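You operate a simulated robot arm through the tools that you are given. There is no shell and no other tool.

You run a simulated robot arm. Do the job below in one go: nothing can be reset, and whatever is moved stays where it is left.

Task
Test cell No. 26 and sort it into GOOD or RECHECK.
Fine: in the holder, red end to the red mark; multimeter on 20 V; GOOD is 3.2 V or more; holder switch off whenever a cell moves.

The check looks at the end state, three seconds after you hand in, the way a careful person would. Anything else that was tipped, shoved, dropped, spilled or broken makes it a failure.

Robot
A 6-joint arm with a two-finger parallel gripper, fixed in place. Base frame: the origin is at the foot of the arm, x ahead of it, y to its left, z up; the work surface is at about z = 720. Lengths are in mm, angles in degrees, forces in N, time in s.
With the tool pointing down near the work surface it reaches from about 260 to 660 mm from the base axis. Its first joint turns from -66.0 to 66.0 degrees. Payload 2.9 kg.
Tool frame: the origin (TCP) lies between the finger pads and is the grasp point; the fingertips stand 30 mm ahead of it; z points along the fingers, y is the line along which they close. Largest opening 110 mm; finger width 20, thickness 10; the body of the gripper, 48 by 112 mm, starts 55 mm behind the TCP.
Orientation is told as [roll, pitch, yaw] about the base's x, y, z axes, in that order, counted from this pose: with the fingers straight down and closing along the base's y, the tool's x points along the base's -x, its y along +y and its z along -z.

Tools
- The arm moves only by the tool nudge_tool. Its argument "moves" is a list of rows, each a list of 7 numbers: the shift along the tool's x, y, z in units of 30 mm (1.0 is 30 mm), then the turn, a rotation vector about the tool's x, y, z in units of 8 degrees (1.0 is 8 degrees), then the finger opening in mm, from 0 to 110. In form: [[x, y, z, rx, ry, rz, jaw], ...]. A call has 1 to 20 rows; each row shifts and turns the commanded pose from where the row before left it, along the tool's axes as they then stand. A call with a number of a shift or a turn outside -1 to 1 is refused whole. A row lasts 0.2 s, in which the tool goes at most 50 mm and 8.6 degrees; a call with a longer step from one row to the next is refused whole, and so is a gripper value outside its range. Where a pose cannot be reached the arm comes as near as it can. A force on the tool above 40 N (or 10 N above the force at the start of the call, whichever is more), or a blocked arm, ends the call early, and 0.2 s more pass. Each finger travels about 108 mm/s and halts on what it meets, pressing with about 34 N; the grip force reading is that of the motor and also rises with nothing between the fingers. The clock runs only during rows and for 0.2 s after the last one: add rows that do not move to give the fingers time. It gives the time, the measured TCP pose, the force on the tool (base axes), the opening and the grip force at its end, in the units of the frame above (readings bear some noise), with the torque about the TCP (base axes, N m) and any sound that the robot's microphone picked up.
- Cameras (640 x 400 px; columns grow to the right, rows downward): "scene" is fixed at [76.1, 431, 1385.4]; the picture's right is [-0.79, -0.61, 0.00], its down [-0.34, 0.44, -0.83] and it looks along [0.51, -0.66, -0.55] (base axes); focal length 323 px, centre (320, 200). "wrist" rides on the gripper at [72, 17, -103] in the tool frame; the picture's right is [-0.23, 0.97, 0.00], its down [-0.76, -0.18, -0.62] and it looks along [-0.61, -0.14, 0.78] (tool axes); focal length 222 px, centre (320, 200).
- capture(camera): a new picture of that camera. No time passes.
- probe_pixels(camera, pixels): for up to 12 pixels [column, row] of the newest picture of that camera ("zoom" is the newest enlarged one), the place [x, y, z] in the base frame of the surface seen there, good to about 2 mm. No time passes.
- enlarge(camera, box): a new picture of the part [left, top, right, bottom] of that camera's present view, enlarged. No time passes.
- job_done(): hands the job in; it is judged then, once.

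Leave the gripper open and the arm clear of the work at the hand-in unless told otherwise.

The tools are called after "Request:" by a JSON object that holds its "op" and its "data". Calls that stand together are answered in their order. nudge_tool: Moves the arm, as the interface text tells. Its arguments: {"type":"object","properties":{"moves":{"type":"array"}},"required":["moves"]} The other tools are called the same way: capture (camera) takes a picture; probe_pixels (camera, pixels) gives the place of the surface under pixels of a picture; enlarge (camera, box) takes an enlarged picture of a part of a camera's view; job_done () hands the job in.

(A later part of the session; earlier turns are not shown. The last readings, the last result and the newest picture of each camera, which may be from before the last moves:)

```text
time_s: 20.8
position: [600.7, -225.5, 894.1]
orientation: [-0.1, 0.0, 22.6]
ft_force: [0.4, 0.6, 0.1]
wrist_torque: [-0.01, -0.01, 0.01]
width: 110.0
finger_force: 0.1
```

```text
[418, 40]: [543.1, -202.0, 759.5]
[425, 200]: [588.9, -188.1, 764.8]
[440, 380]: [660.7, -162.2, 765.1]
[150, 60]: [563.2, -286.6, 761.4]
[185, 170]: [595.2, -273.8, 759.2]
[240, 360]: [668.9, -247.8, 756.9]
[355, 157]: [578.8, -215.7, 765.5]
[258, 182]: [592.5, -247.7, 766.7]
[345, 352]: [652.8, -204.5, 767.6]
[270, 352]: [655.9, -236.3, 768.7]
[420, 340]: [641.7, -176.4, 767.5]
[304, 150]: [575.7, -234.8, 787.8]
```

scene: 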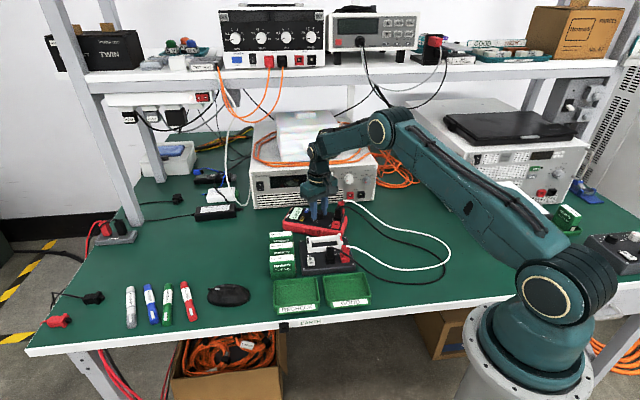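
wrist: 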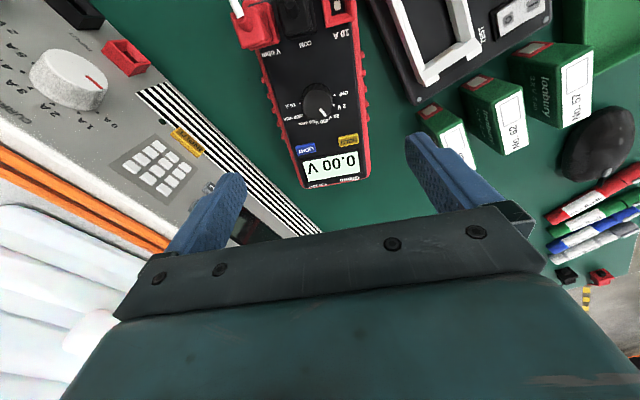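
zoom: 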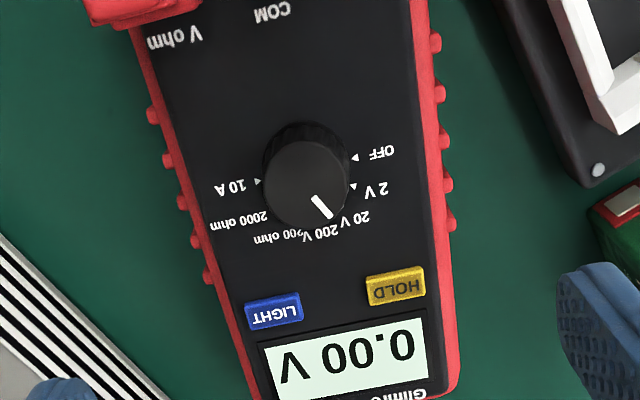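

The meter's long axis is now at ≈21.8° (original ≈45.2°), body 88 mm wide, 97 mm across ribs. I'll grip it at the ribs near its middle, at about (596.6,-227.4). First a few null readings to average the pose.

Request:
{"op": "nudge_tool", "data": {"moves": [[0, 0, 0, 0, 0, 0.1, 110], [0, 0, 0, 0, 0, 0, 110]]}}

Request:
{"op": "nudge_tool", "data": {"moves": [[0, 0, 0, 0, 0, 0, 110]]}}

Request:
{"op": "nudge_tool", "data": {"moves": [[0, 0, 0, 0, 0, 0, 110]]}}

Request:
{"op": "nudge_tool", "data": {"moves": [[0, 0, 0, 0, 0, 0, 110]]}}

```text
time_s: 21.4
position: [599.8, -226.2, 896.6]
orientation: [0.0, 0.0, 21.7]
ft_force: [-0.6, 0.2, 0.1]
wrist_torque: [-0.01, 0.0, -0.01]
width: 110.0
finger_force: 0.1
```

```text
time_s: 21.8
position: [599.3, -226.5, 895.4]
orientation: [-0.1, 0.0, 21.7]
ft_force: [0.2, -0.4, -0.7]
wrist_torque: [-0.02, 0.04, 0.01]
width: 110.1
finger_force: 0.0
```

```text
time_s: 22.2
position: [600.3, -226.8, 894.7]
orientation: [0.0, -0.1, 21.7]
ft_force: [0.0, -0.2, 0.2]
wrist_torque: [0.01, -0.02, 0.01]
width: 109.9
finger_force: 0.1
```

```text
time_s: 22.6
position: [600.1, -227.2, 896.0]
orientation: [0.0, 0.0, 21.7]
ft_force: [0.4, 0.2, -1.0]
wrist_torque: [0.03, -0.02, -0.03]
width: 110.0
finger_force: 0.1
```

Average pose (600.0,-226.6,895.6). I shift slightly and descend to TCP z≈805 (tips ≈775, still above the meter face), then check clearances.

Request:
{"op": "nudge_tool", "data": {"moves": [[0.115, 0.017, 0, 0, 0, 0, 110], [0, 0, 0.75, 0, 0, 0, 110], [0, 0, 0.75, 0, 0, 0, 110], [0, 0, 0.75, 0, 0, 0, 110], [0, 0, 0.75, 0, 0, 0, 110], [0, 0, 0, 0, 0, 0, 110]]}}

Request:
{"op": "capture", "data": {"camera": "wrist"}}

Request:
{"op": "enlarge", "data": {"camera": "scene", "box": [270, 185, 366, 245]}}

```text
time_s: 24.0
position: [596.2, -228.5, 808.3]
orientation: [0.0, -0.1, 21.7]
ft_force: [-0.5, 0.1, -0.5]
wrist_torque: [-0.04, 0.0, 0.01]
width: 109.7
finger_force: 0.1
```

```text
taken
```

wrist: 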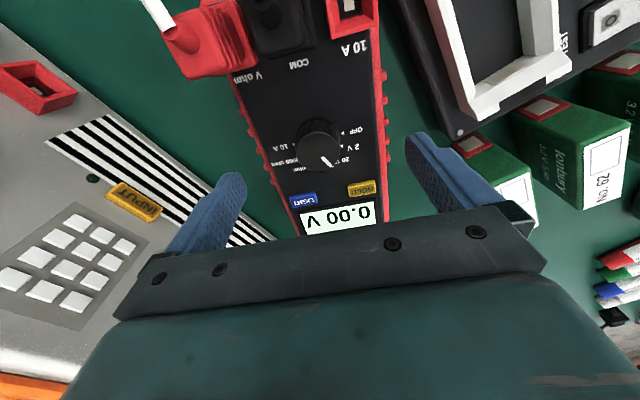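

```text
6.67 times, centred on (318, 215) of scene
```

zoom: 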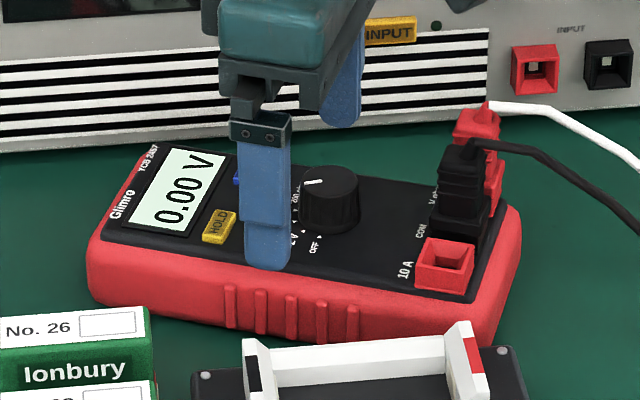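

I probe the fingertips in the wrist picture to verify both will clear the meter's sides.

Request:
{"op": "probe_pixels", "data": {"camera": "wrist", "pixels": [[412, 145], [418, 138], [412, 160], [242, 180], [234, 176], [243, 195], [388, 130], [268, 130]]}}

Request:
{"op": "probe_pixels", "data": {"camera": "zoom", "pixels": [[252, 255], [285, 255], [268, 265]]}}

Request:
{"op": "nudge_tool", "data": {"moves": [[0, 0, 0, 0, 0, 0, 110]]}}

Request:
{"op": "nudge_tool", "data": {"moves": [[0, 0, 0, 0, 0, 0, 110]]}}

```text
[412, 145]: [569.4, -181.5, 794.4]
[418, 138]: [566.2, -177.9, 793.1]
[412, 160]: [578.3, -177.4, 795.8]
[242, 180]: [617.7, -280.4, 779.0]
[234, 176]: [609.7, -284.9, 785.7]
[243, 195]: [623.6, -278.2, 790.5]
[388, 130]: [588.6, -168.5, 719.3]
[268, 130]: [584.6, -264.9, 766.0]
```

```text
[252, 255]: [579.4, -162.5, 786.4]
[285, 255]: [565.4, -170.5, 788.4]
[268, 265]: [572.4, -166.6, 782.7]
```

```text
time_s: 24.4
position: [596.9, -228.0, 809.3]
orientation: [0.0, 0.1, 21.7]
ft_force: [0.4, -0.2, 1.5]
wrist_torque: [0.02, -0.02, 0.01]
width: 110.1
finger_force: 0.2
```

```text
time_s: 24.8
position: [597.3, -228.2, 807.9]
orientation: [0.0, 0.0, 21.7]
ft_force: [0.2, 0.5, -0.6]
wrist_torque: [-0.02, -0.02, 0.02]
width: 109.6
finger_force: 0.1
```

Fingers are about 1.3 mm off-centre across the meter; I correct and descend to tips z≈750, checking the force.

Request:
{"op": "nudge_tool", "data": {"moves": [[0, 0.045, 0, 0, 0, 0, 110], [0, 0, 0.3, 0, 0, 0, 110], [0, 0, 0.3, 0, 0, 0, 110], [0, 0, 0.3, 0, 0, 0, 110], [0, 0, 0, 0, 0, 0, 110]]}}

Request:
{"op": "capture", "data": {"camera": "wrist"}}

Request:
{"op": "enlarge", "data": {"camera": "scene", "box": [270, 185, 366, 245]}}

```text
time_s: 26.0
position: [596.7, -226.5, 778.7]
orientation: [-0.1, 0.1, 21.7]
ft_force: [0.5, -0.3, 0.7]
wrist_torque: [0.01, -0.02, 0.02]
width: 110.1
finger_force: 0.0
```

```text
taken
```

wrist: 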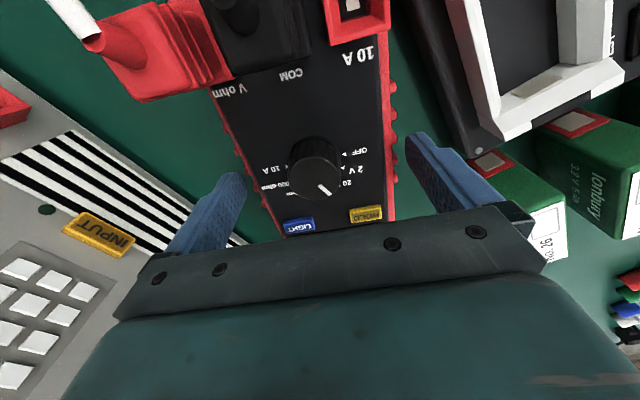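

```text
6.67 times, centred on (318, 215) of scene
```

zoom: 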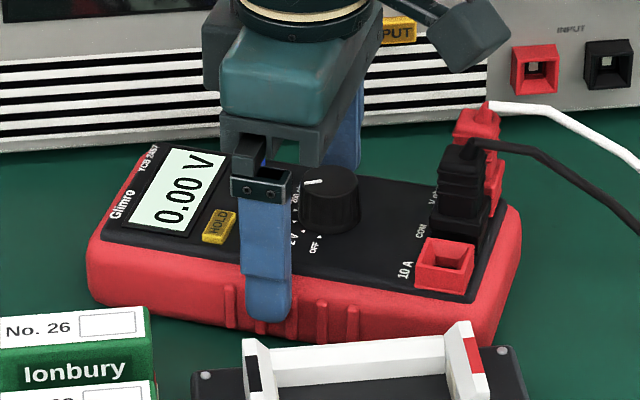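

No contact so far. I go down 12 mm more, then close gently to about 98 mm, then grip.

Request:
{"op": "nudge_tool", "data": {"moves": [[0, 0, 0.2, 0, 0, 0, 110], [0, 0, 0.2, 0, 0, 0, 110], [0, 0, 0, 0, 0, 0, 104], [0, 0, 0, 0, 0, 0, 100], [0, 0, 0, 0, 0, 0, 98], [0, 0, 0, 0, 0, 0, 98]]}}

Request:
{"op": "nudge_tool", "data": {"moves": [[0, 0, 0, 0, 0, 0, 92], [0, 0, 0, 0, 0, 0, 88], [0, 0, 0, 0, 0, 0, 84]]}}

```text
time_s: 27.4
position: [596.5, -226.6, 765.8]
orientation: [-0.1, 0.0, 21.7]
ft_force: [1.0, -0.3, -0.1]
wrist_torque: [0.0, 0.0, 0.02]
width: 98.1
finger_force: 0.0
```

```text
time_s: 28.2
position: [594.7, -227.0, 766.1]
orientation: [0.1, 0.1, 21.8]
ft_force: [-1.0, 2.8, 0.5]
wrist_torque: [0.25, 0.2, 0.2]
width: 95.7
finger_force: 33.7
```

Gripped (95.7 mm). I rotate the meter back +23.4° in five small steps, and shift it to put the knob back at its original spot.

Request:
{"op": "nudge_tool", "data": {"moves": [[0, 0, 0, 0, 0, -0.585, 84], [0, 0, 0, 0, 0, -0.585, 84], [0, 0, 0, 0, 0, -0.585, 84], [0, 0, 0, 0, 0, -0.585, 84], [0, 0, 0, 0, 0, -0.585, 84], [-0.035, 0.108, 0, 0, 0, 0, 84], [-0.035, 0.108, 0, 0, 0, 0, 84], [0, 0, 0, 0, 0, 0, 84]]}}

Request:
{"op": "enlarge", "data": {"camera": "scene", "box": [282, 190, 354, 240]}}

Request:
{"op": "capture", "data": {"camera": "wrist"}}

```text
time_s: 30.0
position: [593.4, -220.8, 766.9]
orientation: [0.0, 0.0, 45.2]
ft_force: [0.3, -0.1, -0.4]
wrist_torque: [0.04, -0.03, 0.02]
width: 95.7
finger_force: 34.3
```

```text
8.00 times, centred on (318, 215) of scene
```

zoom: 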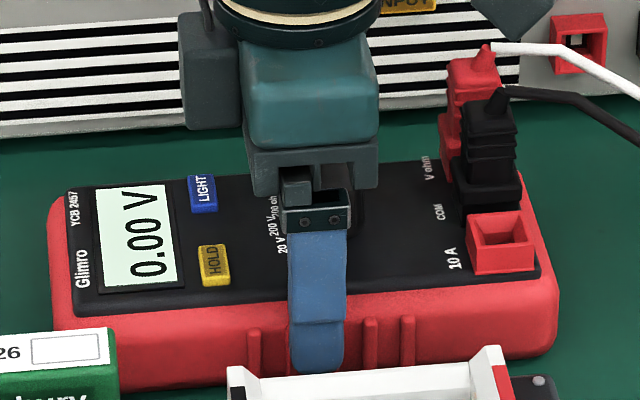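

```text
taken
```

wrist: 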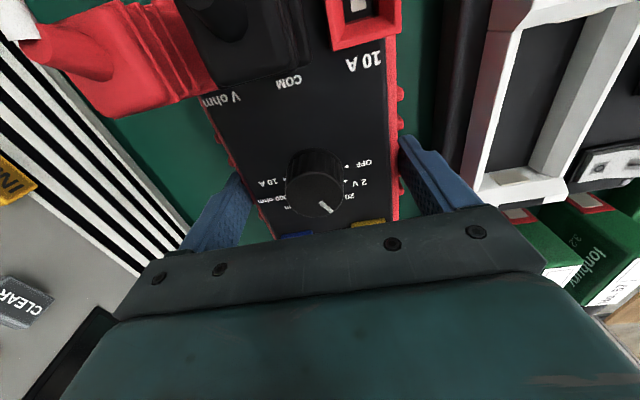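

The meter is back within about 1 mm of the original view (HOLD at (214,265) vs (212,265) before). A tiny final trim of ~1 mm, then release and lift.

Request:
{"op": "nudge_tool", "data": {"moves": [[-0.03, 0.035, 0, 0, 0, 0, 84], [0, 0, 0, 0, 0, 0, 84], [0, 0, 0, 0, 0, 0, 98], [0, 0, 0, 0, 0, 0, 106], [0, 0, 0, 0, 0, 0, 108], [0, 0, -0.5, 0, 0, 0, 108], [0, 0, -0.9, 0, 0, 0, 108], [0, 0, -0.9, 0, 0, 0, 108], [0, 0, -0.9, 0, 0, 0, 108], [0, 0, -0.9, 0, 0, 0, 108], [0, 0, -0.4, 0, 0, 0, 108], [0, 0, 0, 0, 0, 0, 108]]}}

Request:
{"op": "enlarge", "data": {"camera": "scene", "box": [282, 190, 354, 240]}}

Request:
{"op": "capture", "data": {"camera": "wrist"}}

Request:
{"op": "capture", "data": {"camera": "scene"}}

```text
time_s: 32.6
position: [592.1, -220.8, 900.9]
orientation: [0.0, 0.1, 45.1]
ft_force: [0.2, -0.2, 0.2]
wrist_torque: [0.01, 0.01, 0.05]
width: 107.9
finger_force: 0.1
```

```text
8.00 times, centred on (318, 215) of scene
```

zoom: 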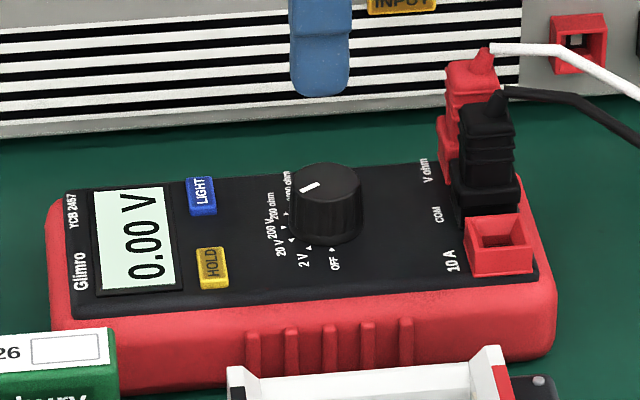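

```text
taken
```

wrist: 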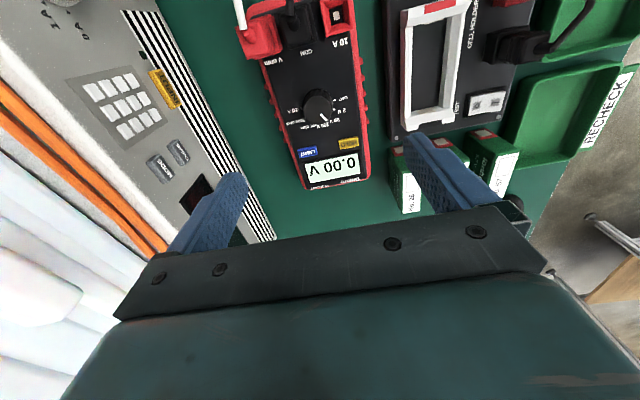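

```text
taken
```

scene: 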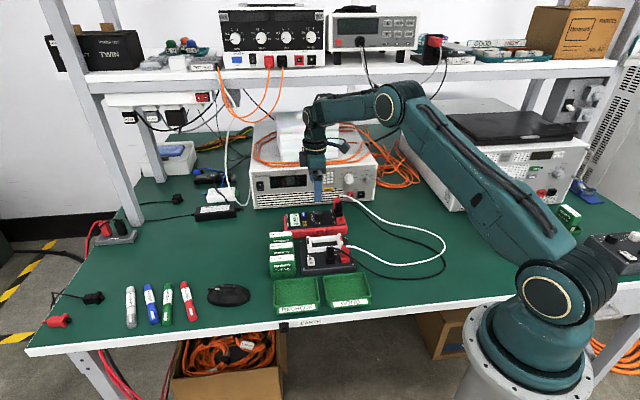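

The meter is back in its original place, on 20 V, display 0.00 V. Now the cell: I move above cell 26 at about (607.7,-74.6), z≈900, with the fingers at 40 mm, and look.

Request:
{"op": "nudge_tool", "data": {"moves": [[-0.763, 0.615, 0, 0, 0, 0, 90], [-0.763, 0.615, 0, 0, 0, 0, 70], [-0.763, 0.615, 0, 0, 0, 0, 50], [-0.763, 0.615, 0, 0, 0, 0, 40], [-0.763, 0.615, 0, 0, 0, 0, 40], [0, 0, 0, 0, 0, 0, 40]]}}

Request:
{"op": "capture", "data": {"camera": "wrist"}}

Request:
{"op": "nudge_tool", "data": {"moves": [[0, 0, 0, 0, 0, 0, 40]]}}

Request:
{"op": "nudge_tool", "data": {"moves": [[0, 0, 0, 0, 0, 0, 40]]}}

```text
time_s: 34.0
position: [608.8, -75.1, 902.1]
orientation: [0.1, 0.0, 45.2]
ft_force: [0.4, 0.3, 0.0]
wrist_torque: [0.0, -0.01, 0.02]
width: 39.7
finger_force: 0.1
```

```text
taken
```

wrist: 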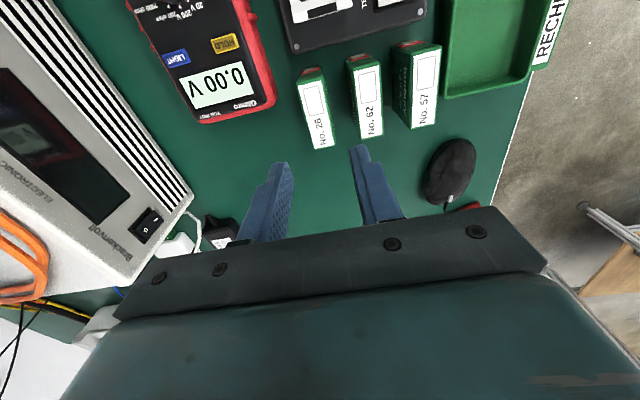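

```text
time_s: 34.4
position: [608.6, -74.7, 900.9]
orientation: [-0.1, 0.0, 45.1]
ft_force: [-0.3, -0.5, -0.2]
wrist_torque: [0.02, -0.02, -0.01]
width: 40.5
finger_force: 0.2
```

```text
time_s: 34.8
position: [608.3, -74.2, 899.8]
orientation: [-0.1, 0.0, 45.2]
ft_force: [0.0, -0.3, 0.4]
wrist_torque: [0.02, -0.01, 0.0]
width: 40.0
finger_force: 0.0
```

Cell 26 is visible at (315,105) in the wrist view. I enlarge it to measure its top precisely.

Request:
{"op": "enlarge", "data": {"camera": "wrist", "box": [265, 50, 393, 160]}}

```text
3.64 times, centred on (329, 105) of wrist
```

zoom: 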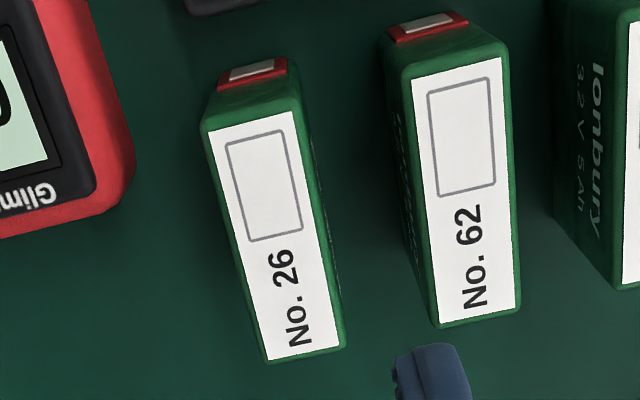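

Request:
{"op": "probe_pixels", "data": {"camera": "zoom", "pixels": [[207, 131], [296, 107], [341, 343], [268, 359], [235, 245], [320, 225], [250, 70], [413, 70], [505, 55], [518, 305], [438, 322], [275, 235]]}}

```text
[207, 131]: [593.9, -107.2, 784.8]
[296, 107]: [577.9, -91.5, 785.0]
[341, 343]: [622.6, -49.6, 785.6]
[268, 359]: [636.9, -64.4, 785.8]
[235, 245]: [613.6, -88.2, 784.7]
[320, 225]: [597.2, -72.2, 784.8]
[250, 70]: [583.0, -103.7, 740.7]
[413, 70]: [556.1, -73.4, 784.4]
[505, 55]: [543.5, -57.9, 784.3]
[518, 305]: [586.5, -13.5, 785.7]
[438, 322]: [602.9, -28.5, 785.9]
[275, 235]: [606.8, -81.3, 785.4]
```

Cell 26's top centre is ≈ (608.6,-76.9). I trim by (+1.5,-1.5) mm and lower to TCP z≈820 (tips just above the cell), then check.

Request:
{"op": "nudge_tool", "data": {"moves": [[0.05, -0.05, 0, 0, 0, 0, 40], [0, 0, 0.9, 0, 0, 0, 40], [0, 0, 0.9, 0, 0, 0, 40], [0, 0, 0.9, 0, 0, 0, 40], [0, 0, 0, 0, 0, 0, 40]]}}

Request:
{"op": "capture", "data": {"camera": "wrist"}}

Request:
{"op": "enlarge", "data": {"camera": "wrist", "box": [230, 70, 430, 220]}}

Request:
{"op": "enlarge", "data": {"camera": "scene", "box": [250, 200, 330, 280]}}

```text
time_s: 36.0
position: [611.6, -74.4, 819.8]
orientation: [0.0, 0.0, 45.2]
ft_force: [-0.3, 0.3, -0.4]
wrist_torque: [0.0, -0.02, 0.02]
width: 40.0
finger_force: 0.0
```

```text
taken
```

wrist: 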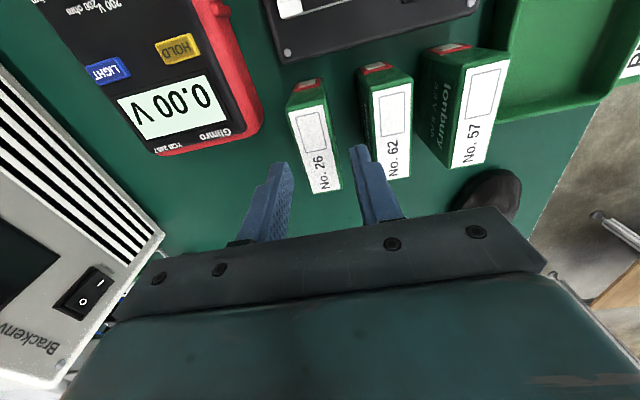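

```text
2.67 times, centred on (330, 145) of wrist
```

zoom: 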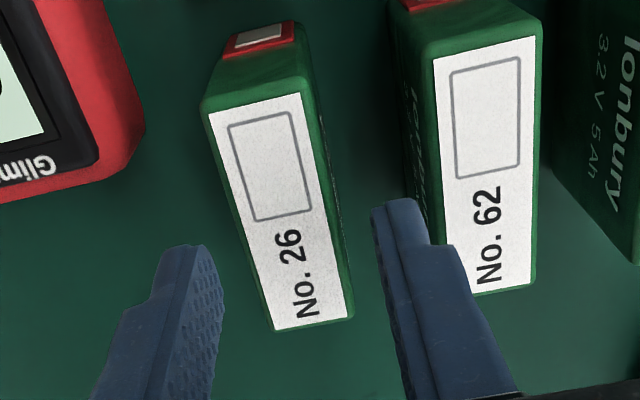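

```text
5.00 times, centred on (290, 240) of scene
```

zoom: 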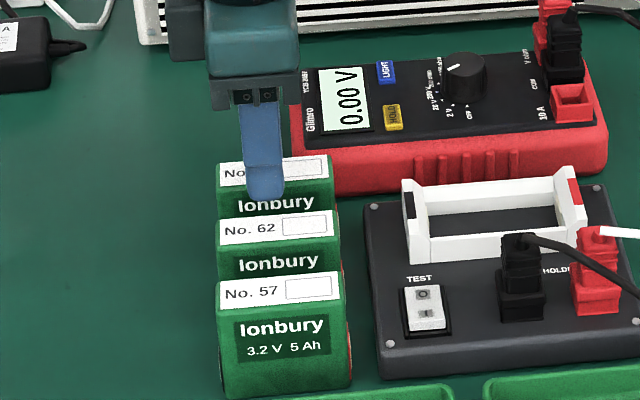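

I probe the fingertips to check centring on the cell.

Request:
{"op": "probe_pixels", "data": {"camera": "zoom", "pixels": [[249, 180], [282, 180], [265, 190], [265, 180]]}}

Request:
{"op": "probe_pixels", "data": {"camera": "wrist", "pixels": [[353, 150], [357, 146], [352, 165], [284, 165], [290, 172], [288, 185], [315, 130], [303, 102], [340, 188], [313, 193], [328, 150], [293, 115]]}}

Request:
{"op": "nudge_tool", "data": {"moves": [[0, 0, 0, 0, 0, 0, 40]]}}

Request:
{"op": "nudge_tool", "data": {"moves": [[0, 0, 0, 0, 0, 0, 40]]}}

```text
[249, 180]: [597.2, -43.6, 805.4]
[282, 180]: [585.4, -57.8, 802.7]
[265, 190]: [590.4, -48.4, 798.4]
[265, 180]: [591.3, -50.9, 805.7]
```

```text
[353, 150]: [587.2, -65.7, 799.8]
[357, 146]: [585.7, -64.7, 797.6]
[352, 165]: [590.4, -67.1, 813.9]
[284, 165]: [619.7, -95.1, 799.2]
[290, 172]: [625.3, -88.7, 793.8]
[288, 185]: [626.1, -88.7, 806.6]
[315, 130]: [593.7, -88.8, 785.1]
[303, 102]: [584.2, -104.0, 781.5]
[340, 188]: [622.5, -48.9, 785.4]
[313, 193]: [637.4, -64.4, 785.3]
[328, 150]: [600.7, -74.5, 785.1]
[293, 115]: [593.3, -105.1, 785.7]
```

```text
time_s: 36.4
position: [611.6, -74.0, 819.2]
orientation: [0.0, 0.0, 45.1]
ft_force: [-1.4, 0.4, 0.6]
wrist_torque: [0.02, 0.01, -0.03]
width: 40.0
finger_force: 0.1
```

```text
time_s: 36.8
position: [611.3, -73.5, 819.5]
orientation: [0.0, 0.0, 45.1]
ft_force: [0.3, 0.2, 0.5]
wrist_torque: [-0.02, -0.01, 0.02]
width: 39.9
finger_force: 0.0
```

Centred across the cell, but ~5 mm off along it. I shift +5 mm in tool x, lower to TCP z≈775 and close gently onto the cell.

Request:
{"op": "nudge_tool", "data": {"moves": [[0.15, 0, 0, 0, 0, 0, 40], [0, 0, 0.5, 0, 0, 0, 40], [0, 0, 0.5, 0, 0, 0, 40], [0, 0, 0.48, 0, 0, 0, 40], [0, 0, 0, 0, 0, 0, 40]]}}

Request:
{"op": "enlarge", "data": {"camera": "wrist", "box": [230, 70, 430, 220]}}

Request:
{"op": "enlarge", "data": {"camera": "scene", "box": [250, 200, 330, 280]}}

Request:
{"op": "nudge_tool", "data": {"moves": [[0, 0, 0, 0, 0, 0, 40]]}}

```text
time_s: 38.0
position: [606.0, -77.5, 776.4]
orientation: [0.0, 0.0, 45.0]
ft_force: [-0.2, -0.1, -0.2]
wrist_torque: [-0.01, 0.02, 0.03]
width: 40.1
finger_force: 0.1
```

```text
2.67 times, centred on (330, 145) of wrist
```

zoom: 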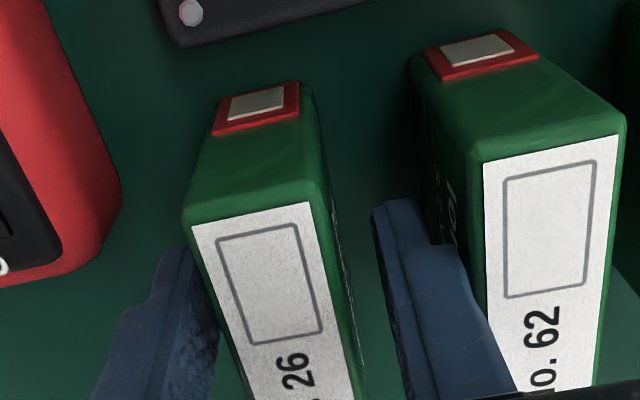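

```text
5.00 times, centred on (290, 240) of scene
```

zoom: 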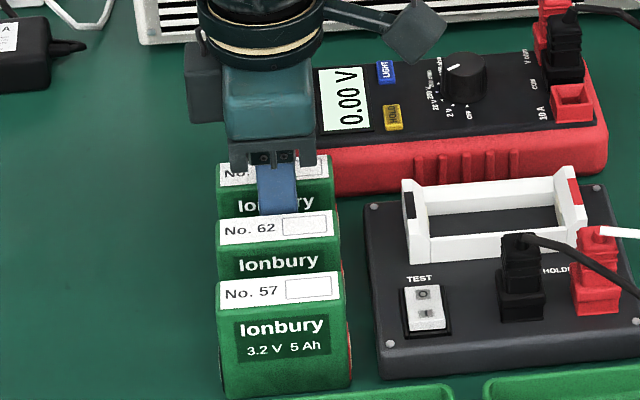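

```text
time_s: 38.4
position: [607.9, -78.5, 776.9]
orientation: [0.0, 0.0, 45.1]
ft_force: [0.4, -0.1, 0.8]
wrist_torque: [-0.02, -0.01, -0.01]
width: 40.1
finger_force: 0.0
```

The fingers straddle cell 26 with clearance to 62. Close.

Request:
{"op": "nudge_tool", "data": {"moves": [[0, 0, 0, 0, 0, 0, 32], [0, 0, 0, 0, 0, 0, 28], [0, 0, 0, 0, 0, 0, 26], [0, 0, 0, 0, 0, 0, 20], [0, 0, 0, 0, 0, 0, 18]]}}

```text
time_s: 39.6
position: [605.5, -78.3, 777.7]
orientation: [0.0, 0.0, 45.1]
ft_force: [1.0, -1.3, 1.1]
wrist_torque: [0.01, -0.1, 0.01]
width: 25.8
finger_force: 34.1
```

Gripped at 25.8 mm. Lift straight up ~95 mm.

Request:
{"op": "nudge_tool", "data": {"moves": [[0, 0, -0.3, 0, 0, 0, 18], [0, 0, -0.6, 0, 0, 0, 18], [0, 0, -0.75, 0, 0, 0, 18], [0, 0, -0.75, 0, 0, 0, 18], [0, 0, -0.75, 0, 0, 0, 18], [0, 0, 0, 0, 0, 0, 18]]}}

Request:
{"op": "capture", "data": {"camera": "scene"}}

Request:
{"op": "enlarge", "data": {"camera": "scene", "box": [250, 180, 370, 280]}}

Request:
{"op": "capture", "data": {"camera": "wrist"}}

```text
time_s: 41.0
position: [605.8, -77.0, 871.3]
orientation: [0.0, 0.0, 45.1]
ft_force: [-0.9, -0.2, -2.5]
wrist_torque: [-0.05, 0.04, 0.0]
width: 25.9
finger_force: 34.2
```

```text
taken
```

scene: 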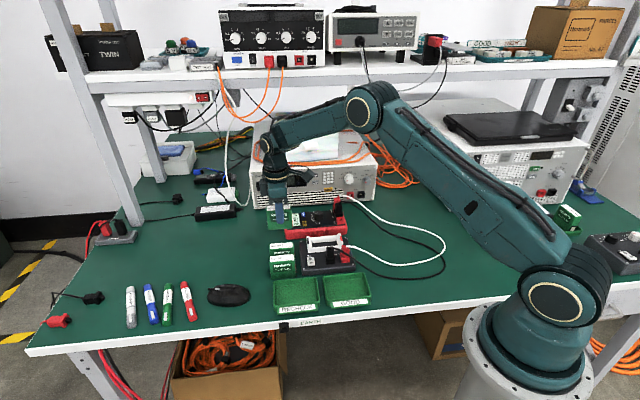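

```text
4.00 times, centred on (310, 230) of scene
```

zoom: 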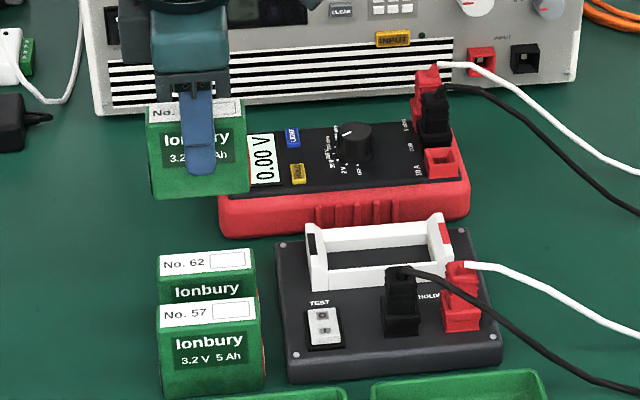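

```text
taken
```

wrist: 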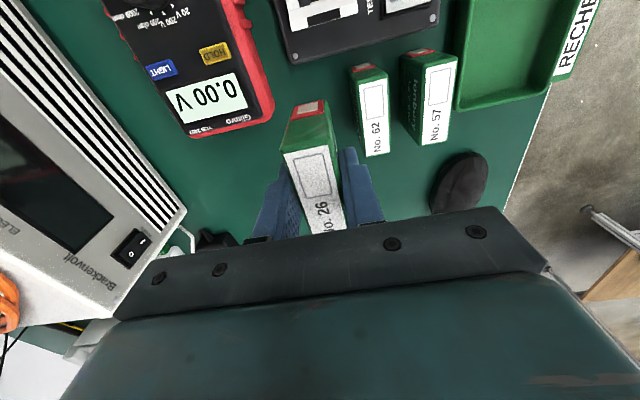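

The cell is lifted cleanly. I zoom on the held cell to measure it relative to the TCP, and on the cradle for its inner size.

Request:
{"op": "enlarge", "data": {"camera": "scene", "box": [262, 195, 318, 235]}}

Request:
{"op": "probe_pixels", "data": {"camera": "zoom", "pixels": [[150, 180], [150, 300], [365, 180], [365, 300], [250, 340], [373, 260], [240, 120]]}}

Request:
{"op": "enlarge", "data": {"camera": "wrist", "box": [265, 80, 365, 160]}}

```text
10.00 times, centred on (290, 215) of scene
```

zoom: 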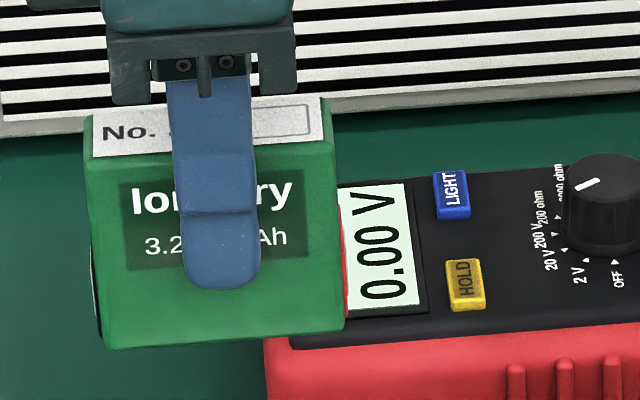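

```text
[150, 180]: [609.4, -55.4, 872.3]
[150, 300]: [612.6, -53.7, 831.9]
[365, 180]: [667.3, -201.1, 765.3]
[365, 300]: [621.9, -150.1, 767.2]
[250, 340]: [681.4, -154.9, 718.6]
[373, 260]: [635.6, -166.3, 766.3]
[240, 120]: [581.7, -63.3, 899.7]
```

```text
5.00 times, centred on (315, 120) of wrist
```

zoom: 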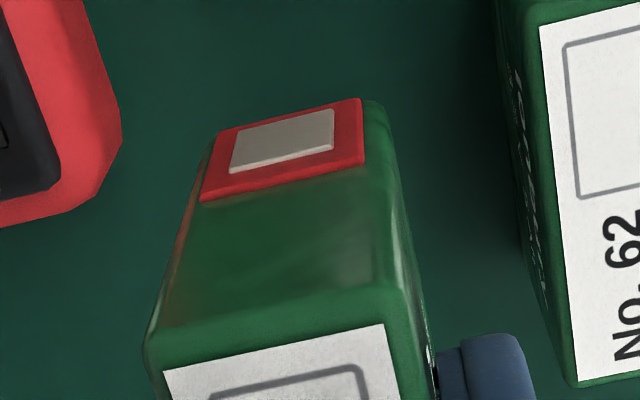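

Request:
{"op": "probe_pixels", "data": {"camera": "zoom", "pixels": [[282, 140], [240, 165], [330, 120], [210, 190], [355, 110], [280, 240], [180, 330], [370, 300], [150, 350], [390, 312]]}}

Request:
{"op": "enlarge", "data": {"camera": "scene", "box": [262, 195, 318, 235]}}

Request:
{"op": "probe_pixels", "data": {"camera": "zoom", "pixels": [[92, 200], [98, 320], [334, 180], [338, 300], [105, 343], [338, 327], [95, 150], [330, 130], [97, 270], [90, 122], [318, 100], [343, 250]]}}

```text
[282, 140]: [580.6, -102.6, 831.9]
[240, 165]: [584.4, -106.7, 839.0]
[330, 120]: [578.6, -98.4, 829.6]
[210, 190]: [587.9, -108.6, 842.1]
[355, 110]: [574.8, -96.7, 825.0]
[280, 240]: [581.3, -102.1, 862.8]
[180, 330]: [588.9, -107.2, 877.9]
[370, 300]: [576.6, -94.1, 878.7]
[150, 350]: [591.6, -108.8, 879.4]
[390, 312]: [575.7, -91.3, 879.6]
```

```text
10.00 times, centred on (290, 215) of scene
```

zoom: 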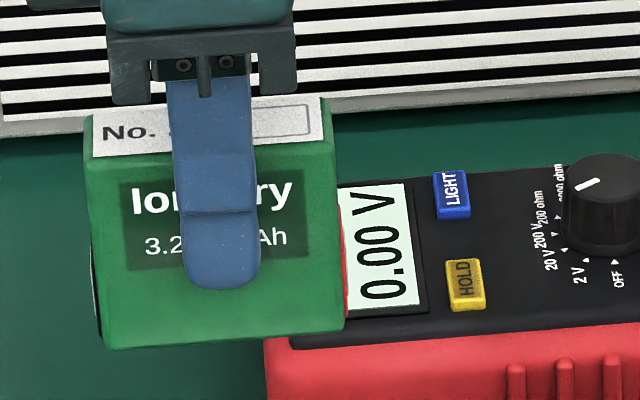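

```text
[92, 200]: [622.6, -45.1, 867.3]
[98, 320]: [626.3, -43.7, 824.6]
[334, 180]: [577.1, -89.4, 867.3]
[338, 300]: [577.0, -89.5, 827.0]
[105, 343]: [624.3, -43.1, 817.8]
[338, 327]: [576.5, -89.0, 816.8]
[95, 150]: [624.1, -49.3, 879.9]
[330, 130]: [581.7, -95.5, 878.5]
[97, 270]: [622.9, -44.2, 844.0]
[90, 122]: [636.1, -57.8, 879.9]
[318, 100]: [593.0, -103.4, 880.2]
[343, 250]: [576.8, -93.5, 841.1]
```

The held cell: ends at u≈-411 and -340 (plus terminals), centre ≈1.6 mm behind TCP along the tool x; bottom ≈57 mm below TCP. I move 60 mm toward the holder (staying at this height) for a good view of the cradle.

Request:
{"op": "nudge_tool", "data": {"moves": [[0.7, 0.23, 0, 0, 0, 0, 18], [0.7, 0.23, 0, 0, 0, 0, 18], [0.6, 0.23, 0, 0, 0, 0, 18], [0, 0, 0, 0, 0, 0, 18]]}}

Request:
{"op": "capture", "data": {"camera": "wrist"}}

Request:
{"op": "enlarge", "data": {"camera": "wrist", "box": [255, 0, 415, 100]}}

```text
time_s: 42.0
position: [547.4, -104.2, 871.2]
orientation: [-0.1, 0.0, 45.0]
ft_force: [-0.6, -0.1, -2.8]
wrist_torque: [0.0, 0.04, 0.05]
width: 25.8
finger_force: 34.1
```

```text
taken
```

wrist: 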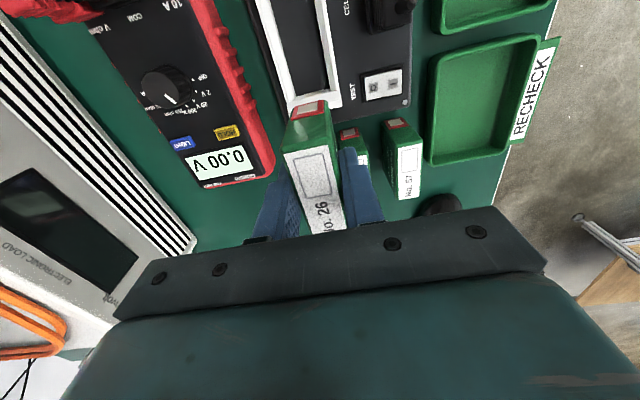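

```text
4.00 times, centred on (335, 50) of wrist
```

zoom: 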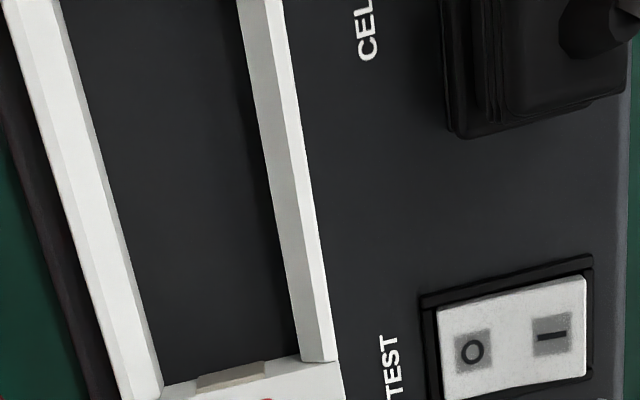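

I probe the rails' cross-section and the switch halves here.

Request:
{"op": "probe_pixels", "data": {"camera": "zoom", "pixels": [[62, 200], [82, 200], [100, 200], [108, 200], [122, 200], [250, 200], [268, 200], [285, 200], [300, 200], [473, 352], [552, 333], [230, 375]]}}

Request:
{"op": "probe_pixels", "data": {"camera": "zoom", "pixels": [[240, 380], [210, 380], [175, 392], [325, 368], [200, 300], [270, 300], [160, 360], [290, 355], [445, 385], [580, 365], [440, 310], [580, 280]]}}

```text
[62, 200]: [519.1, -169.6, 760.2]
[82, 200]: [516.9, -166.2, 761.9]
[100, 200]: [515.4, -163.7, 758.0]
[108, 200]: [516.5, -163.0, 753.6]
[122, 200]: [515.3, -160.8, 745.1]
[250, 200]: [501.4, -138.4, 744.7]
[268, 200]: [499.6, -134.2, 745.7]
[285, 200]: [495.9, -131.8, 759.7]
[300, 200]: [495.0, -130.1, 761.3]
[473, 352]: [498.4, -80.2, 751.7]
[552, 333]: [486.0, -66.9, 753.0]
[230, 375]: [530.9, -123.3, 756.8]
```

```text
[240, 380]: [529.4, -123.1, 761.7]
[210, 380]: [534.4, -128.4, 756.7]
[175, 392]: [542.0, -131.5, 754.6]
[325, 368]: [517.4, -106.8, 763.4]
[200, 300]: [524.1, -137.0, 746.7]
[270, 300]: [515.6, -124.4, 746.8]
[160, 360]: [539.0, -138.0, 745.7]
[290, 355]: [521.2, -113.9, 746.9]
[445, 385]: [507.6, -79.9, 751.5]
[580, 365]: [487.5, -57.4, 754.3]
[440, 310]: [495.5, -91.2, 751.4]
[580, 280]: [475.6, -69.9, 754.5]
```

Request:
{"op": "enlarge", "data": {"camera": "scene", "box": [308, 228, 356, 258]}}

Request:
{"op": "enlarge", "data": {"camera": "wrist", "box": [240, 0, 340, 62]}}

```text
13.33 times, centred on (332, 243) of scene
```

zoom: 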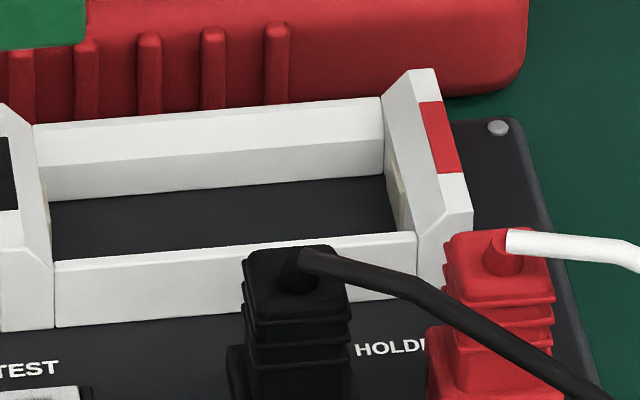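

```text
6.40 times, centred on (290, 31) of wrist
```

zoom: 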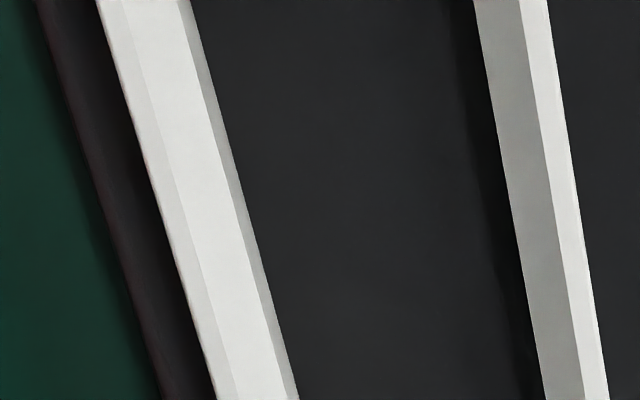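

Request:
{"op": "enlarge", "data": {"camera": "scene", "box": [308, 228, 356, 258]}}

Request:
{"op": "probe_pixels", "data": {"camera": "zoom", "pixels": [[395, 180], [400, 210], [405, 150], [425, 200], [395, 120], [408, 80], [432, 80], [460, 220], [200, 210], [392, 225], [55, 235], [388, 178]]}}

Request:
{"op": "probe_pixels", "data": {"camera": "zoom", "pixels": [[200, 118], [200, 150], [200, 180], [60, 140], [375, 110], [230, 250], [65, 265], [408, 236], [30, 250], [20, 200], [45, 215], [420, 230]]}}

```text
13.33 times, centred on (332, 243) of scene
```

zoom: 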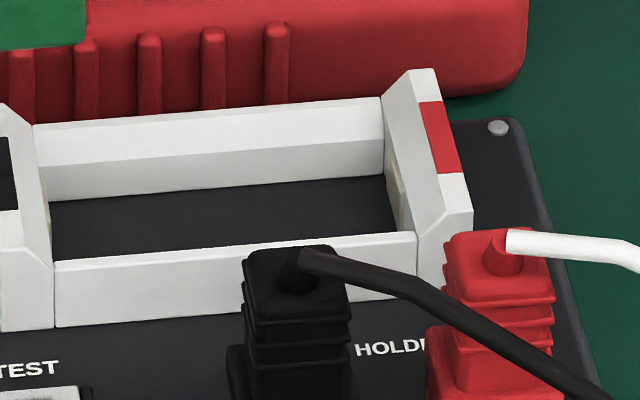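

```text
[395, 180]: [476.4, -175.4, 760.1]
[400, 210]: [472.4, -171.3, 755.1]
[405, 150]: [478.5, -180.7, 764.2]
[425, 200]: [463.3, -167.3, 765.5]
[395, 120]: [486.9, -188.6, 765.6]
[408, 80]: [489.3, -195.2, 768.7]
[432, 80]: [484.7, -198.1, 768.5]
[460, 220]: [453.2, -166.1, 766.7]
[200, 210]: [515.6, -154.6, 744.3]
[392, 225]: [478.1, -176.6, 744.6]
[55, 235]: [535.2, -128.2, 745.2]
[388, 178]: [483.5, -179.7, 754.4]
```

```text
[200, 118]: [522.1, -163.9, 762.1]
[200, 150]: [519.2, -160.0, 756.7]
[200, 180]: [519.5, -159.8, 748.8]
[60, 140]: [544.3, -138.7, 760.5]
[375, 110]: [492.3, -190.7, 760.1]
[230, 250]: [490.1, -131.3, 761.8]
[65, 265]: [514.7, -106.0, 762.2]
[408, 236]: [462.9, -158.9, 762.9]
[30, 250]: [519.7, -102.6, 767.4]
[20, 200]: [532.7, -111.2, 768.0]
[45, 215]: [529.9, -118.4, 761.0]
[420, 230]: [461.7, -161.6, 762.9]
```

The cradle slot: contacts at u≈-287.7 and -213.3 (74 mm gap), rails inner faces around v≈-480 and -445, with chamfers. Centre (-250.5,-462). I move the cell above it.

Request:
{"op": "nudge_tool", "data": {"moves": [[0.716, -0.014, 0, 0, 0, 0, 18], [0.716, -0.014, 0, 0, 0, 0, 18], [0.716, -0.014, 0, 0, 0, 0, 18], [0, 0, 0, 0, 0, 0, 18]]}}

Request:
{"op": "nudge_tool", "data": {"moves": [[0, 0, 0, 0, 0, 0, 18]]}}

Request:
{"op": "nudge_tool", "data": {"moves": [[0, 0, 0, 0, 0, 0, 18]]}}

Request:
{"op": "capture", "data": {"camera": "wrist"}}

Request:
{"op": "enlarge", "data": {"camera": "scene", "box": [300, 200, 364, 260]}}

```text
time_s: 43.0
position: [503.8, -153.8, 868.2]
orientation: [0.1, 0.1, 45.1]
ft_force: [-1.3, -0.7, -3.4]
wrist_torque: [0.01, 0.0, 0.0]
width: 25.7
finger_force: 33.8
```

```text
time_s: 43.4
position: [503.5, -154.3, 870.2]
orientation: [0.0, 0.1, 45.1]
ft_force: [-0.6, 0.3, -3.1]
wrist_torque: [-0.02, 0.01, -0.02]
width: 25.5
finger_force: 33.5
```

```text
time_s: 43.8
position: [504.1, -154.9, 870.0]
orientation: [0.1, 0.1, 45.2]
ft_force: [0.2, -0.2, -2.1]
wrist_torque: [-0.01, -0.04, 0.02]
width: 25.7
finger_force: 34.0
```

```text
taken
```

wrist: 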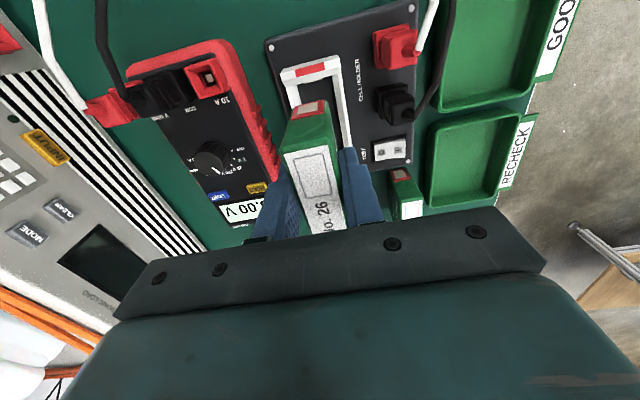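

```text
6.67 times, centred on (332, 230) of scene
```

zoom: 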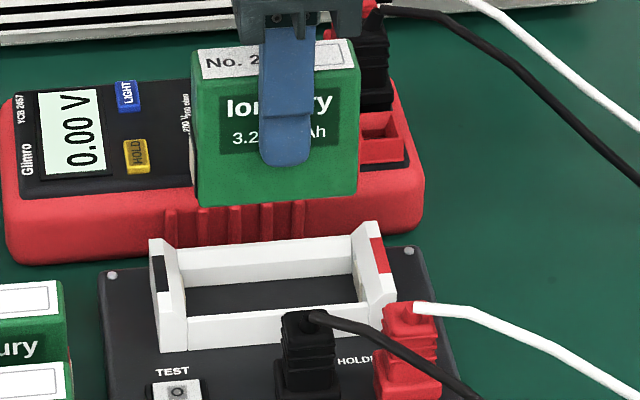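

I probe the held cell's corners here to check where it stands relative to the slot.

Request:
{"op": "probe_pixels", "data": {"camera": "zoom", "pixels": [[200, 170], [355, 160], [200, 195], [355, 185], [280, 190], [220, 190], [330, 185], [197, 60], [350, 45]]}}

Request:
{"op": "enlarge", "data": {"camera": "wrist", "box": [265, 45, 365, 125]}}

Request:
{"op": "probe_pixels", "data": {"camera": "zoom", "pixels": [[220, 310], [285, 320], [240, 330], [330, 300], [215, 380], [360, 340], [280, 250], [170, 150], [380, 130], [230, 120], [150, 100], [400, 60]]}}

```text
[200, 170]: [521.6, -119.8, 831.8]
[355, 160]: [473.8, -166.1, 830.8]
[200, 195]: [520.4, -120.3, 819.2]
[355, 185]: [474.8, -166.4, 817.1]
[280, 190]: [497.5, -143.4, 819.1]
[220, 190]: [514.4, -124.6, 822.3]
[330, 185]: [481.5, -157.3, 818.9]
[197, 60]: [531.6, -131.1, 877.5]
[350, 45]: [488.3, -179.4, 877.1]
```

```text
5.00 times, centred on (315, 85) of wrist
```

zoom: 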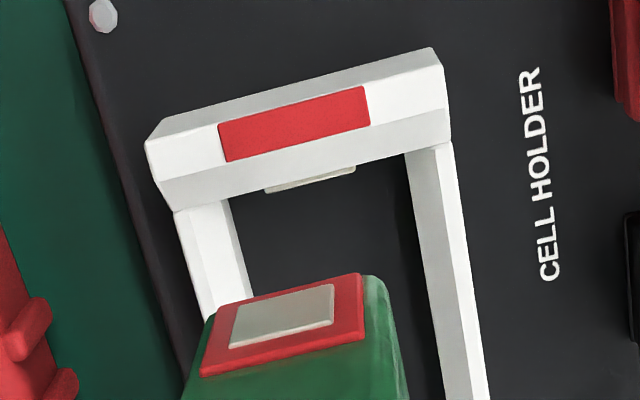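

```text
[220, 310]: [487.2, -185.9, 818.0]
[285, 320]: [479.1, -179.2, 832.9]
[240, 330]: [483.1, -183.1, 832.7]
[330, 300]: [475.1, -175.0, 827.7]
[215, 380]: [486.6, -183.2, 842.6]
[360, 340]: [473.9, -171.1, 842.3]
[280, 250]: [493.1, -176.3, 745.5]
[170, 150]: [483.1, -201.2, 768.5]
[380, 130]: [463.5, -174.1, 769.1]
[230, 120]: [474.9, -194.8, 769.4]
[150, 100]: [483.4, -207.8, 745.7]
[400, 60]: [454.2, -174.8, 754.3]
```

Cell centre is at (u≈-249, v≈-465.3); the slot centre is (-250,-462). I shift (-1.0,+3.3) mm and lower to TCP z≈835 (cell bottom ≈778, just above the end blocks at 769).

Request:
{"op": "nudge_tool", "data": {"moves": [[-0.035, 0.11, 0, 0, 0, 0, 18], [0, 0, 0.4, 0, 0, 0, 18], [0, 0, 0.4, 0, 0, 0, 18], [0, 0, 0.35, 0, 0, 0, 18], [0, 0, 0, 0, 0, 0, 18]]}}

Request:
{"op": "nudge_tool", "data": {"moves": [[0, 0, 0, 0, 0, 0, 18]]}}

Request:
{"op": "nudge_tool", "data": {"moves": [[0, 0, 0, 0, 0, 0, 18]]}}

Request:
{"op": "enlarge", "data": {"camera": "scene", "box": [300, 210, 364, 260]}}

Request:
{"op": "probe_pixels", "data": {"camera": "zoom", "pixels": [[280, 200], [230, 200], [330, 200]]}}

Request:
{"op": "enlarge", "data": {"camera": "wrist", "box": [255, 35, 375, 135]}}

```text
time_s: 45.0
position: [502.6, -148.5, 835.7]
orientation: [-0.1, 0.0, 45.1]
ft_force: [0.2, 0.4, -2.3]
wrist_torque: [0.02, -0.02, -0.02]
width: 25.7
finger_force: 33.5
```

```text
time_s: 45.4
position: [502.0, -148.8, 836.0]
orientation: [-0.1, 0.0, 45.1]
ft_force: [-1.4, -0.3, -2.2]
wrist_torque: [-0.03, -0.01, -0.02]
width: 25.6
finger_force: 33.3
```

```text
time_s: 45.8
position: [503.0, -149.5, 836.7]
orientation: [0.0, 0.1, 45.2]
ft_force: [-0.1, -0.2, -2.3]
wrist_torque: [0.01, 0.0, -0.02]
width: 25.8
finger_force: 33.9
```

```text
8.00 times, centred on (332, 235) of scene
```

zoom: 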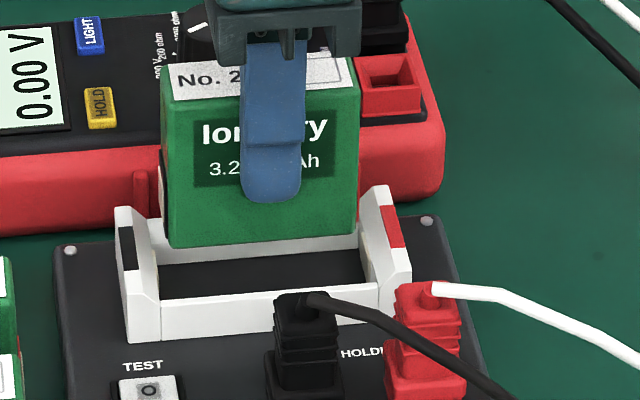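

```text
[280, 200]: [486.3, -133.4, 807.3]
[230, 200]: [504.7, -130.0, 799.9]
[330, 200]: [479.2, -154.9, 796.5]
```

```text
4.00 times, centred on (315, 85) of wrist
```

zoom: 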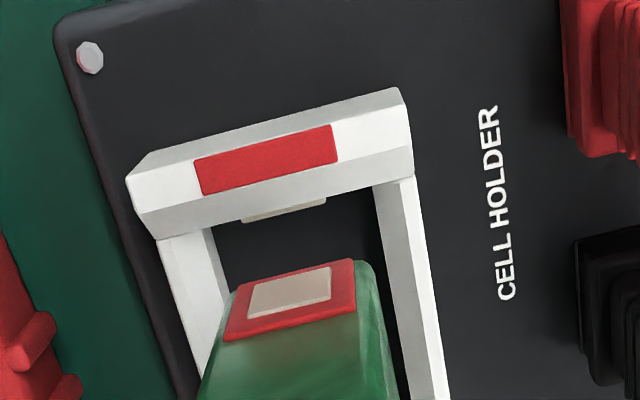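

Request:
{"op": "probe_pixels", "data": {"camera": "zoom", "pixels": [[290, 290], [260, 300], [322, 280], [240, 330], [350, 300], [285, 210], [270, 214], [300, 207], [290, 196], [220, 300], [400, 260], [180, 300]]}}

```text
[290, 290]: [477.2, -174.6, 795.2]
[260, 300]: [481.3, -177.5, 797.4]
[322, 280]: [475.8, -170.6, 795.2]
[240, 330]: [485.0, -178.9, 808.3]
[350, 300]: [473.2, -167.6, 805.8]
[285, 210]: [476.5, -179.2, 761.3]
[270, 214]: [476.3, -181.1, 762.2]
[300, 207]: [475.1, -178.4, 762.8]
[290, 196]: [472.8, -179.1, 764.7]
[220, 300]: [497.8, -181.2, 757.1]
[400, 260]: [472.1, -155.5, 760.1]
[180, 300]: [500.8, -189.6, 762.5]
```

The cell is nearly centred; I estimate it needs +1.5 mm along u. I shift and lower 12 mm so the bottom enters between the end blocks, watching the force.

Request:
{"op": "nudge_tool", "data": {"moves": [[0.05, -0.02, 0, 0, 0, 0, 18], [0, 0, 0.2, 0, 0, 0, 18], [0, 0, 0.2, 0, 0, 0, 18], [0, 0, 0, 0, 0, 0, 18]]}}

Request:
{"op": "enlarge", "data": {"camera": "scene", "box": [306, 220, 354, 260]}}

Request:
{"op": "enlarge", "data": {"camera": "wrist", "box": [265, 50, 365, 130]}}

```text
time_s: 46.8
position: [501.9, -151.6, 824.6]
orientation: [0.1, -0.1, 45.1]
ft_force: [0.1, 0.7, -2.2]
wrist_torque: [0.03, 0.01, 0.0]
width: 26.0
finger_force: 33.6
```

```text
10.00 times, centred on (330, 240) of scene
```

zoom: 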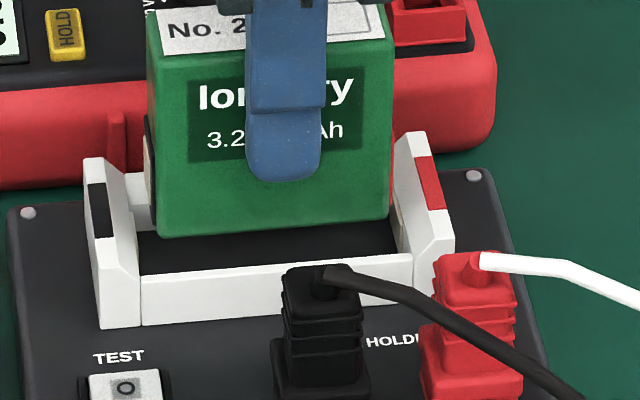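

```text
5.00 times, centred on (315, 90) of wrist
```

zoom: 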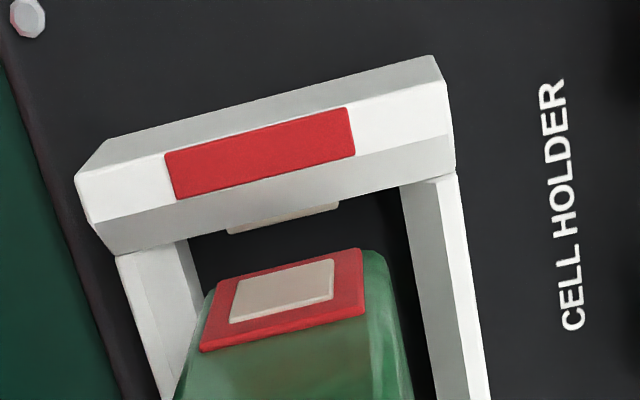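

No contact; cell sits nicely between the blocks. Lower another 12 mm in small steps.

Request:
{"op": "nudge_tool", "data": {"moves": [[0, 0, 0.133, 0, 0, 0, 18], [0, 0, 0.133, 0, 0, 0, 18], [0, 0, 0.133, 0, 0, 0, 18], [0, 0, 0, 0, 0, 0, 18]]}}

Request:
{"op": "enlarge", "data": {"camera": "scene", "box": [306, 220, 354, 260]}}

Request:
{"op": "enlarge", "data": {"camera": "wrist", "box": [265, 50, 365, 130]}}

```text
time_s: 47.8
position: [502.7, -151.7, 813.6]
orientation: [0.0, 0.0, 45.0]
ft_force: [0.2, 0.5, -2.1]
wrist_torque: [-0.02, 0.02, 0.01]
width: 25.8
finger_force: 33.9
```

```text
10.00 times, centred on (330, 240) of scene
```

zoom: 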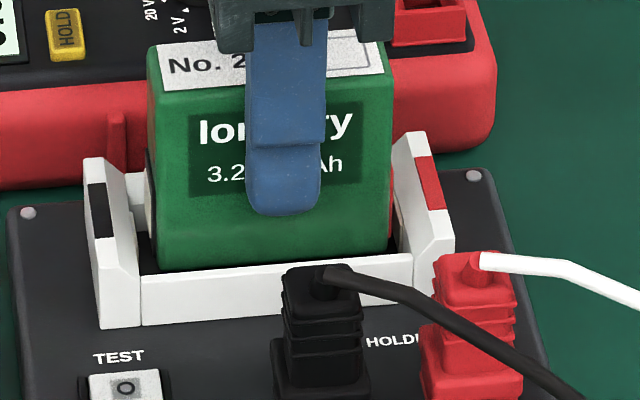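

```text
5.00 times, centred on (315, 90) of wrist
```

zoom: 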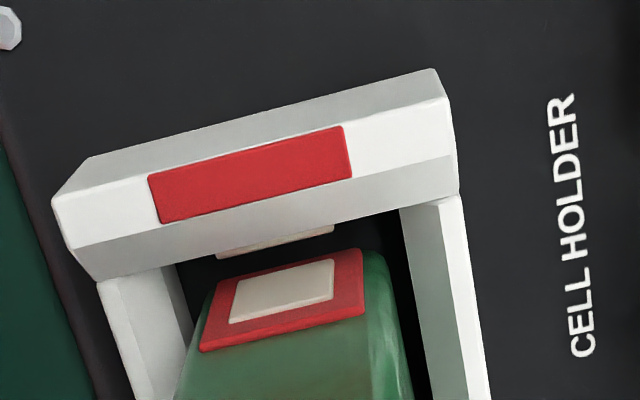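

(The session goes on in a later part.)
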